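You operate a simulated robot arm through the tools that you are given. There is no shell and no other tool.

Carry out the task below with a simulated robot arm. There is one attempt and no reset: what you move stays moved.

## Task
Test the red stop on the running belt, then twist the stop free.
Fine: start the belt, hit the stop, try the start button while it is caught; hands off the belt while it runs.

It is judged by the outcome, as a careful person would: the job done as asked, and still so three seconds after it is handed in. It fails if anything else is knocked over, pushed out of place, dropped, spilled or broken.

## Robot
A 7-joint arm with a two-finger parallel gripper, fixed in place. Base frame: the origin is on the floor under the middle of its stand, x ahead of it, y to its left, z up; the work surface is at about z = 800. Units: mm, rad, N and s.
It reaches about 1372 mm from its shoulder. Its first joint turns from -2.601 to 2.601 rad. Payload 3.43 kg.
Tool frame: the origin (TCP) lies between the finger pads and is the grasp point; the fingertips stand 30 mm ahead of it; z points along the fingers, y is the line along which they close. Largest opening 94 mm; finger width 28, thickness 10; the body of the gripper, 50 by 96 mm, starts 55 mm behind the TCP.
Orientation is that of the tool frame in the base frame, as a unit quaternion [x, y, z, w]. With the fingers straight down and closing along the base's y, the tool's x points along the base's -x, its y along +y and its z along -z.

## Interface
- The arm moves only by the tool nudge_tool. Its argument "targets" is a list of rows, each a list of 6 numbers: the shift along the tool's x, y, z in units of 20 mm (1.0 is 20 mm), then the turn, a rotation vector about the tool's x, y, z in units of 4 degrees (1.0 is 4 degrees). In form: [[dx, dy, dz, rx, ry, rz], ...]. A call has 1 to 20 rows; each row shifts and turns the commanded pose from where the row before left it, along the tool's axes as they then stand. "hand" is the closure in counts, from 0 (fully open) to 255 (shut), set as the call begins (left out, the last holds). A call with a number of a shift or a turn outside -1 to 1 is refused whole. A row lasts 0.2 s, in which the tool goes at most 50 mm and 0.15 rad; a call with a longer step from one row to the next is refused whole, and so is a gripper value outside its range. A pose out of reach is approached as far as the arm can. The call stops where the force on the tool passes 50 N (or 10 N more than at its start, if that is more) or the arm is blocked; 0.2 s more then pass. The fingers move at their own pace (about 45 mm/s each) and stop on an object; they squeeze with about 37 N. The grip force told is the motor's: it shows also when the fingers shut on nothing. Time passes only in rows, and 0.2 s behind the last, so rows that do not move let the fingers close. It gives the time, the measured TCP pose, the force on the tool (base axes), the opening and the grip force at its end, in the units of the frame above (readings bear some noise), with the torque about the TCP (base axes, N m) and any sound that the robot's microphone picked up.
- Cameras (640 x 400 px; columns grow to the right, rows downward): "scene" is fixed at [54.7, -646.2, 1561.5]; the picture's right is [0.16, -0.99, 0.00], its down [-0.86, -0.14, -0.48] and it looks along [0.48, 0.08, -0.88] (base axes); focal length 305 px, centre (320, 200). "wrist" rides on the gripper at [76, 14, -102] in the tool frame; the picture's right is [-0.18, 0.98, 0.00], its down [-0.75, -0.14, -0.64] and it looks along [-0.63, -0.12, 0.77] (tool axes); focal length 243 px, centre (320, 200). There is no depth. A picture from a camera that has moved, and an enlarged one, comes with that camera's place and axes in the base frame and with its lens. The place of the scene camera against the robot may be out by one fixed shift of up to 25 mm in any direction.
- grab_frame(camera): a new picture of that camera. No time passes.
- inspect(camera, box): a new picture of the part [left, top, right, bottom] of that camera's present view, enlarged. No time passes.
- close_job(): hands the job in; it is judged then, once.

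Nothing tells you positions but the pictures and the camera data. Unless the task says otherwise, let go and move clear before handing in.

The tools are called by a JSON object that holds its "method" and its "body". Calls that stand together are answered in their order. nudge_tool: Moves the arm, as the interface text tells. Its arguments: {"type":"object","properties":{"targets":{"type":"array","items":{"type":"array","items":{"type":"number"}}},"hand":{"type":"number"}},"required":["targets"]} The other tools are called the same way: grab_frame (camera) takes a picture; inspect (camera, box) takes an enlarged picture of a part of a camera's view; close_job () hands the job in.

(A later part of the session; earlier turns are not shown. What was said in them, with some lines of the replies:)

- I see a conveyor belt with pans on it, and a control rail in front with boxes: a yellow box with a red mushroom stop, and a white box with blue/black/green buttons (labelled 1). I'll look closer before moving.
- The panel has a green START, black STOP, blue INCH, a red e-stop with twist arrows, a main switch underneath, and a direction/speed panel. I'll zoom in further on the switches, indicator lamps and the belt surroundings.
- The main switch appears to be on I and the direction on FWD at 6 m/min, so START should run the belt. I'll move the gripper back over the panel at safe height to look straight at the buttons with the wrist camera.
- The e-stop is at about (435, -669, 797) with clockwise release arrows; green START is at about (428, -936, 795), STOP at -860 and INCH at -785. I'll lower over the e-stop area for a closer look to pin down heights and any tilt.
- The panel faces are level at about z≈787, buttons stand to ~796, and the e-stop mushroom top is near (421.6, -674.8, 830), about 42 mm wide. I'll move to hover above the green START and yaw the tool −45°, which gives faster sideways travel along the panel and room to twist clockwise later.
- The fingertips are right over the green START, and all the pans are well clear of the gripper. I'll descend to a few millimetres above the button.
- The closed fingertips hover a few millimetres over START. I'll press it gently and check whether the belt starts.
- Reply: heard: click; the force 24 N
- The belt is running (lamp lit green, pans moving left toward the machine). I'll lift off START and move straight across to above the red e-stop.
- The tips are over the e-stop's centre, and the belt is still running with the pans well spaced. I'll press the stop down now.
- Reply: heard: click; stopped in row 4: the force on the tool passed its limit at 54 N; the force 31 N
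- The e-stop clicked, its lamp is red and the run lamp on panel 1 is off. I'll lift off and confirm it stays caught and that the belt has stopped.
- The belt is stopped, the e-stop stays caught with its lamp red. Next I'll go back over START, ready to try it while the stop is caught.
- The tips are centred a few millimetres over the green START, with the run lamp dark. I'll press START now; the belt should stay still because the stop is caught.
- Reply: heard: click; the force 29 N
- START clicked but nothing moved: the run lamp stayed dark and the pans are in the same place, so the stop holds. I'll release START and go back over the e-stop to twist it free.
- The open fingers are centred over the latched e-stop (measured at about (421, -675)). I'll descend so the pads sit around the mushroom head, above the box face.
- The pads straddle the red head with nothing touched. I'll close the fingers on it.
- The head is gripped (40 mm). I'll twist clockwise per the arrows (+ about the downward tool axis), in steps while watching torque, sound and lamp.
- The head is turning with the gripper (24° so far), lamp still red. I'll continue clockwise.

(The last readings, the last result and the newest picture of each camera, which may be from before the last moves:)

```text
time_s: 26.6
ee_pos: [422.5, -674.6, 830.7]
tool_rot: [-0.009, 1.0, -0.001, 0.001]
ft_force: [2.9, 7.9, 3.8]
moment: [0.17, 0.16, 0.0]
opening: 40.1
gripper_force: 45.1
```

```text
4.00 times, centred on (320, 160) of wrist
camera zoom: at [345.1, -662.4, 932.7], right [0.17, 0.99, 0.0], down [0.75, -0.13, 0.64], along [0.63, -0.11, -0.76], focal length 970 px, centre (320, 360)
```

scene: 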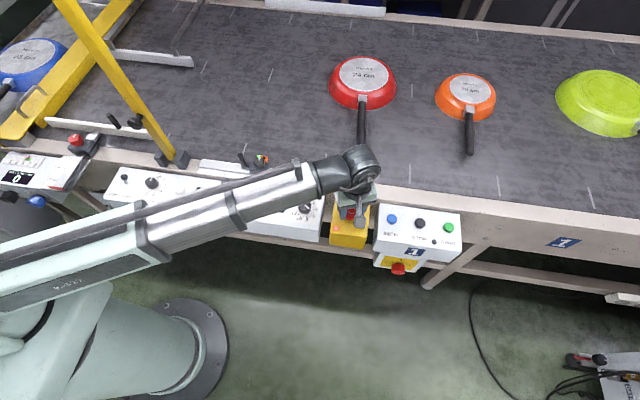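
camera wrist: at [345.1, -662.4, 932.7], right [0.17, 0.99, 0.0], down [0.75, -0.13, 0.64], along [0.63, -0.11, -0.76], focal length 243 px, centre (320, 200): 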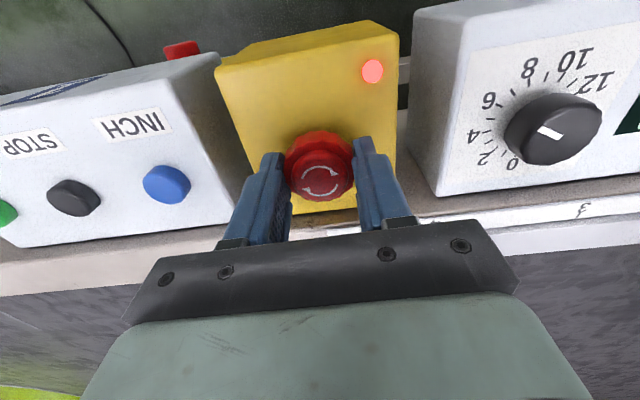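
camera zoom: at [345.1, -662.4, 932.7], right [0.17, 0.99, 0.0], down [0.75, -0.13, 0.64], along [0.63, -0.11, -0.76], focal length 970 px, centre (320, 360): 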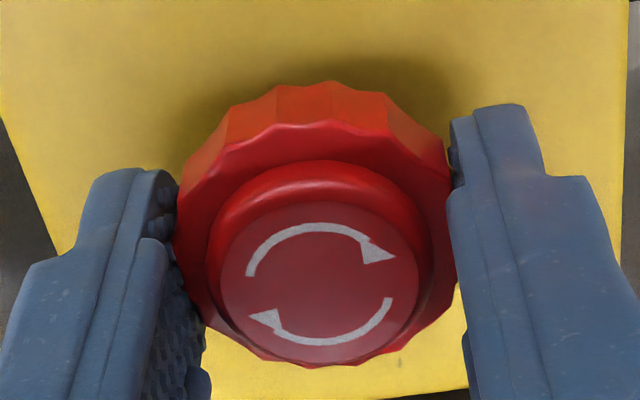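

The arrow orientation suggests the head may not have followed all the way, so I'll turn a bit further and compare the arrows closely before and after.

{"method": "nudge_tool", "body": {"targets": [[0, 0, 0, 0, 0, 1], [0, 0, 0, 0, 0, 1]]}}

{"method": "inspect", "body": {"camera": "wrist", "box": [270, 110, 370, 210]}}

```text
time_s: 27.2
ee_pos: [422.1, -674.4, 829.4]
tool_rot: [0.062, 0.998, -0.002, 0.0]
ft_force: [2.3, 7.6, 4.1]
moment: [0.21, -0.09, -0.04]
opening: 40.3
gripper_force: 44.9
```

```text
4.00 times, centred on (320, 160) of wrist
camera zoom: at [347.7, -651.9, 932.7], right [0.3, 0.95, 0.0], down [0.73, -0.23, 0.64], along [0.61, -0.2, -0.76], focal length 970 px, centre (320, 360)
```

zoom: 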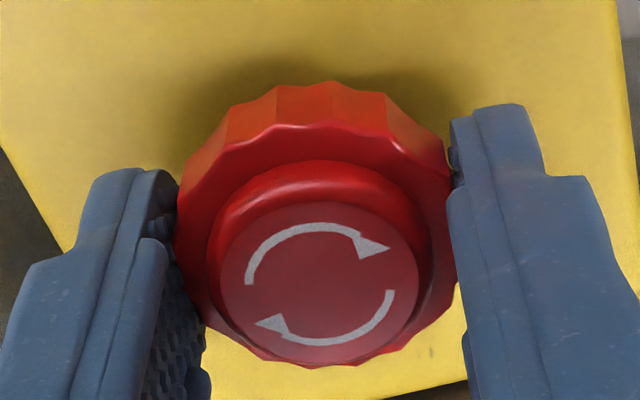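

The knurled ring turns with the fingers while the arrow cap seems to stay. I'll keep turning clockwise and watch for the click and lamp.

{"method": "nudge_tool", "body": {"targets": [[0, 0, 0, 0, 0, 1], [0, 0, 0, 0, 0, 1], [0, 0, 0, 0, 0, 1]]}}

{"method": "inspect", "body": {"camera": "wrist", "box": [250, 60, 420, 210]}}

```text
time_s: 28.0
ee_pos: [422.3, -675.3, 830.0]
tool_rot: [0.166, 0.986, -0.001, 0.002]
ft_force: [0.6, 6.2, 4.1]
moment: [0.12, 0.02, -0.02]
opening: 40.2
gripper_force: 44.9
```

```text
2.67 times, centred on (335, 135) of wrist
camera zoom: at [354.3, -637.0, 932.8], right [0.5, 0.87, 0.0], down [0.67, -0.38, 0.64], along [0.56, -0.32, -0.76], focal length 647 px, centre (280, 373)
```

zoom: 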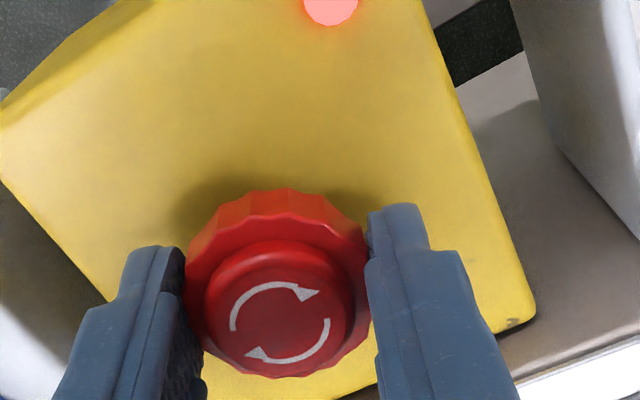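

{"method": "inspect", "body": {"camera": "wrist", "box": [270, 110, 370, 210]}}

{"method": "inspect", "body": {"camera": "scene", "box": [330, 195, 380, 230]}}

```text
4.00 times, centred on (320, 160) of wrist
camera zoom: at [354.3, -637.0, 932.8], right [0.5, 0.87, 0.0], down [0.67, -0.38, 0.64], along [0.56, -0.32, -0.76], focal length 970 px, centre (320, 360)
```

zoom: 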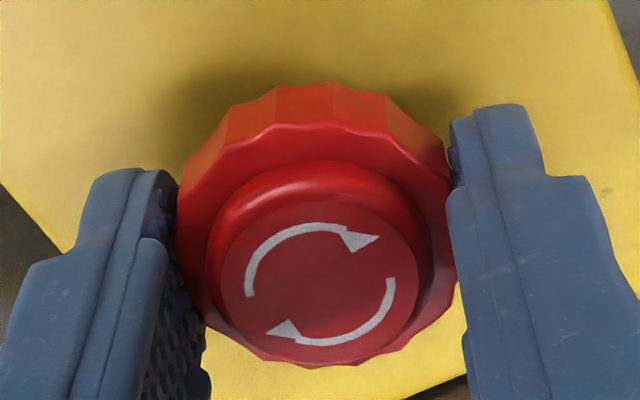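

```text
11.43 times, centred on (355, 212) of scene
camera zoom: at [54.7, -646.2, 1561.5], right [0.16, -0.99, 0.0], down [-0.86, -0.14, -0.48], along [0.48, 0.08, -0.88], focal length 3483 px, centre (-80, 57)
```

zoom: 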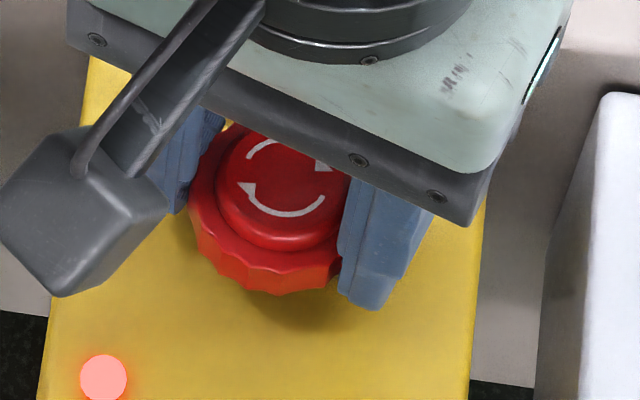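

The ring has turned 64° clockwise and I now feel about 4–5 N pushing upward, so the head likely wants to rise against my grip. I'll let it come up a few millimetres while holding it.

{"method": "nudge_tool", "body": {"targets": [[0, 0, -0.1, 0, 0, 0], [0, 0, -0.1, 0, 0, 0], [0, 0, -0.1, 0, 0, 0]]}}

{"method": "grab_frame", "body": {"camera": "wrist"}}

{"method": "inspect", "body": {"camera": "wrist", "box": [270, 110, 370, 210]}}

```text
time_s: 28.8
ee_pos: [421.9, -676.6, 835.1]
tool_rot: [0.165, 0.986, -0.001, 0.001]
ft_force: [-0.8, 4.2, -0.2]
moment: [0.15, -0.07, -0.03]
opening: 40.2
gripper_force: 45.4
```

```text
taken
camera wrist: at [354.2, -637.1, 938.4], right [0.49, 0.87, 0.0], down [0.67, -0.38, 0.64], along [0.56, -0.32, -0.76], focal length 243 px, centre (320, 200)
```

wrist: 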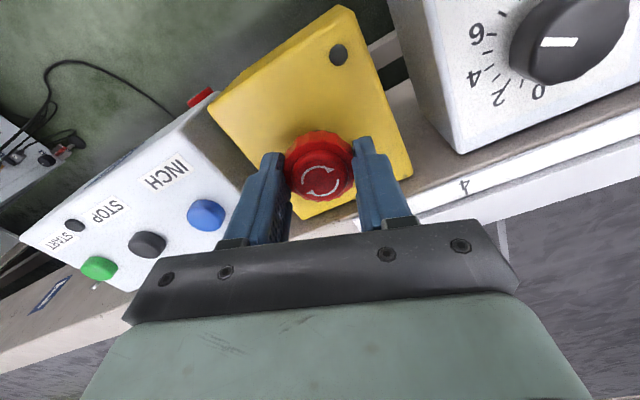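

```text
4.00 times, centred on (320, 160) of wrist
camera zoom: at [354.2, -637.1, 938.4], right [0.49, 0.87, 0.0], down [0.67, -0.38, 0.64], along [0.56, -0.32, -0.76], focal length 970 px, centre (320, 360)
```

zoom: 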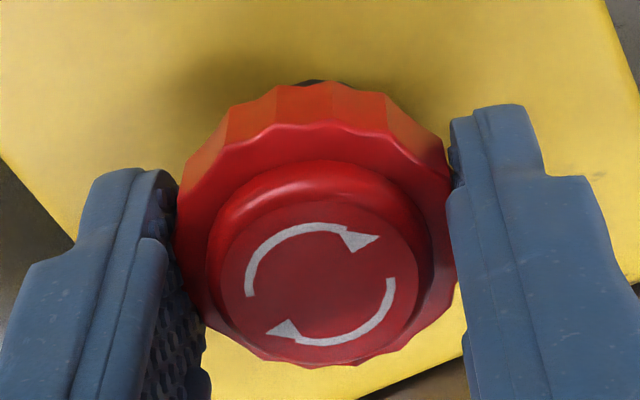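

The e-stop lamp has gone dark: the head rose and the stop is released, with the belt still off. I'll open the fingers gently and check it stays free.

{"method": "nudge_tool", "body": {"targets": [[0, 0, 0, 0, 0, 0], [0, 0, 0, 0, 0, 0], [0, 0, 0, 0, 0, 0], [0, 0, 0, 0, 0, 0]], "hand": 92}}

{"method": "grab_frame", "body": {"camera": "wrist"}}

{"method": "grab_frame", "body": {"camera": "scene"}}

```text
time_s: 29.8
ee_pos: [422.1, -673.9, 835.7]
tool_rot: [0.165, 0.986, -0.001, 0.002]
ft_force: [0.2, -1.1, 0.4]
moment: [-0.03, -0.03, -0.03]
opening: 59.8
gripper_force: 0.1
```

```text
taken
camera wrist: at [354.2, -637.2, 938.5], right [0.49, 0.87, 0.0], down [0.67, -0.38, 0.64], along [0.56, -0.32, -0.76], focal length 243 px, centre (320, 200)
```

wrist: 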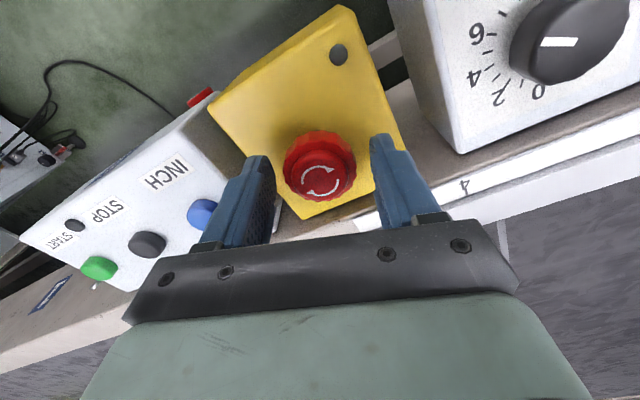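

```text
taken
```

scene: 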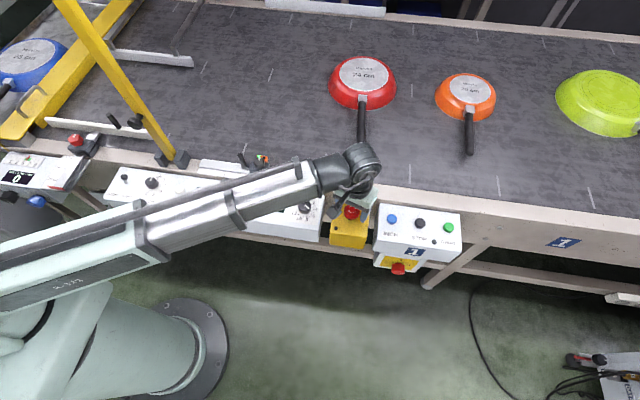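

The fingers are free of the head, the lamp is dark and the belt still stands. I'll raise straight up and clear, then check everything.

{"method": "nudge_tool", "body": {"targets": [[0, 0, -0.5, 0, 0, 0], [0, 0, -1, 0, 0, 0], [0, 0, -1, 0, 0, 0], [0, 0, -1, 0, 0, 0], [0, 0, -1, 0, 0, 0], [0, 0, -1, 0, 0, 0], [0, 0, -1, 0, 0, 0], [0, 0, -1, 0, 0, 0], [0, 0, -1, 0, 0, 0]]}}

{"method": "nudge_tool", "body": {"targets": [[0.8, 0, -0.8, 0, 0, 0], [0.8, 0, -0.8, 0, 0, 0], [0.8, 0, -0.8, 0, 0, 0], [0.8, 0, -0.8, 0, 0, 0], [0.8, 0, -0.8, 0, 0, 0], [0.8, 0, -0.8, 0, 0, 0], [0, 0, 0, 0, 0, 0], [0, 0, 0, 0, 0, 0], [0, 0, 0, 0, 0, 0]]}}

{"method": "grab_frame", "body": {"camera": "wrist"}}

{"method": "grab_frame", "body": {"camera": "scene"}}

{"method": "inspect", "body": {"camera": "scene", "box": [320, 180, 480, 280]}}

```text
time_s: 31.8
ee_pos: [421.7, -676.0, 1006.0]
tool_rot: [0.165, 0.986, -0.001, 0.0]
ft_force: [-0.1, -0.4, -0.2]
moment: [0.03, -0.01, 0.03]
opening: 60.1
gripper_force: 0.2
```

```text
time_s: 33.8
ee_pos: [330.6, -642.0, 1101.3]
tool_rot: [0.165, 0.986, -0.002, 0.001]
ft_force: [0.1, -0.2, 0.3]
moment: [0.01, 0.02, -0.02]
opening: 59.9
gripper_force: 0.0
```

```text
taken
camera wrist: at [262.5, -605.2, 1204.1], right [0.49, 0.87, 0.0], down [0.67, -0.38, 0.64], along [0.56, -0.32, -0.76], focal length 243 px, centre (320, 200)
```

wrist: 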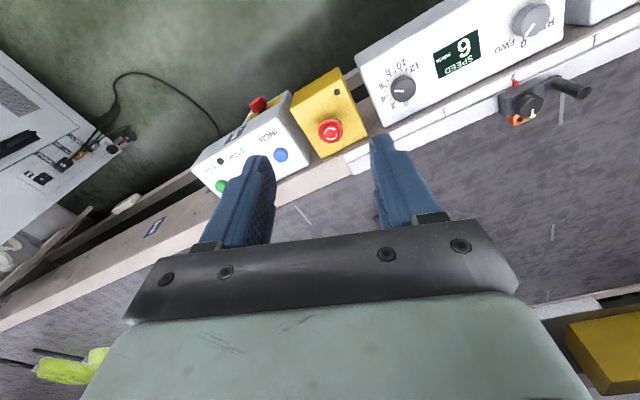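

```text
taken
```

scene: 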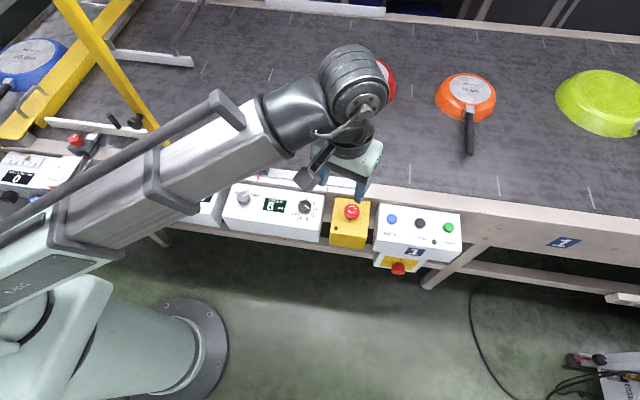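

```text
4.00 times, centred on (400, 230) of scene
camera zoom: at [54.7, -646.2, 1561.5], right [0.16, -0.99, 0.0], down [-0.86, -0.14, -0.48], along [0.48, 0.08, -0.88], focal length 1219 px, centre (0, 80)
```

zoom: 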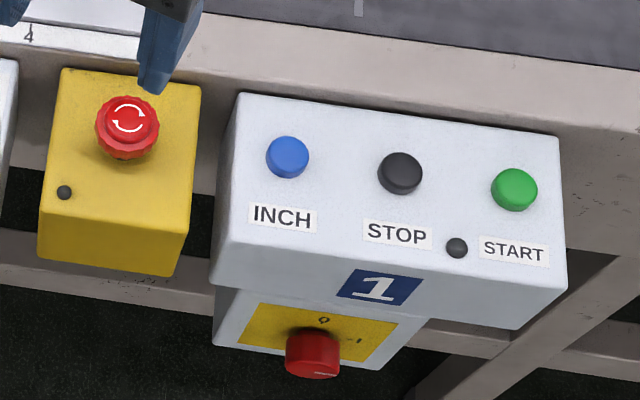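

{"method": "inspect", "body": {"camera": "scene", "box": [330, 195, 375, 225]}}

{"method": "inspect", "body": {"camera": "wrist", "box": [280, 60, 380, 160]}}

```text
13.33 times, centred on (352, 210) of scene
camera zoom: at [54.7, -646.2, 1561.5], right [0.16, -0.99, 0.0], down [-0.86, -0.14, -0.48], along [0.48, 0.08, -0.88], focal length 4064 px, centre (-113, 67)
```

zoom: 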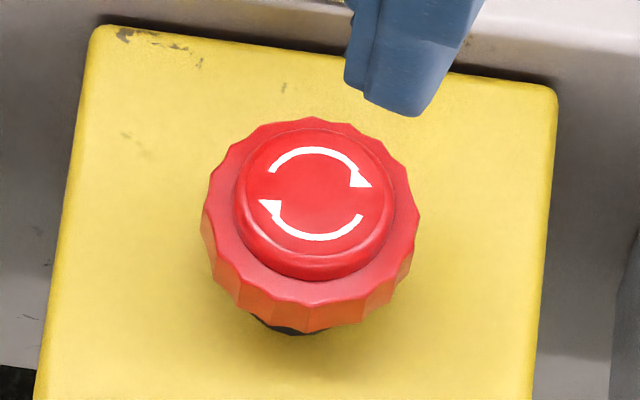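

```text
4.00 times, centred on (330, 110) of wrist
camera zoom: at [262.5, -605.2, 1204.1], right [0.49, 0.87, 0.0], down [0.67, -0.38, 0.64], along [0.56, -0.32, -0.76], focal length 970 px, centre (280, 560)
```

zoom: 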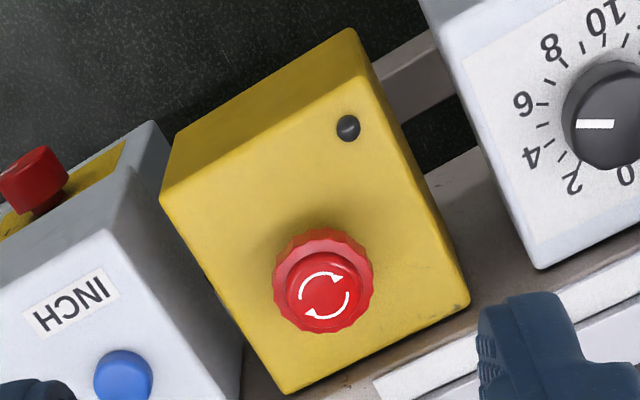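

The stop is back at its original raised position with its lamp dark, the run lamp is off and the pans haven't moved since the stop was hit. The gripper is clear and nothing else has been disturbed, so I'm handing the job in.

{"method": "close_job", "body": {}}

```text
The job is handed in.
```

The red stop passed its test, and I've twisted it free. The job is handed in, though no result has come back yet.

- **Start:** I pressed START. The run lamp lit green and the pans moved toward the machine.
- **Stop:** I hit the red stop about 3.5 seconds later. It clicked and stayed caught, its lamp went red and the belt stopped.
- **Start while caught:** I pressed START again. It clicked, but the run lamp stayed dark and the belt didn't move.
- **Release:** I turned the stop clockwise, the way its arrows point, and let it rise. Its lamp went dark and the head is back at its original height.

The belt is still stopped. The gripper never touched the belt and is clear of the panel. The pans on the belt are about 35–40 cm further along than before, from the short run. The speed, direction and main switches are as they were.
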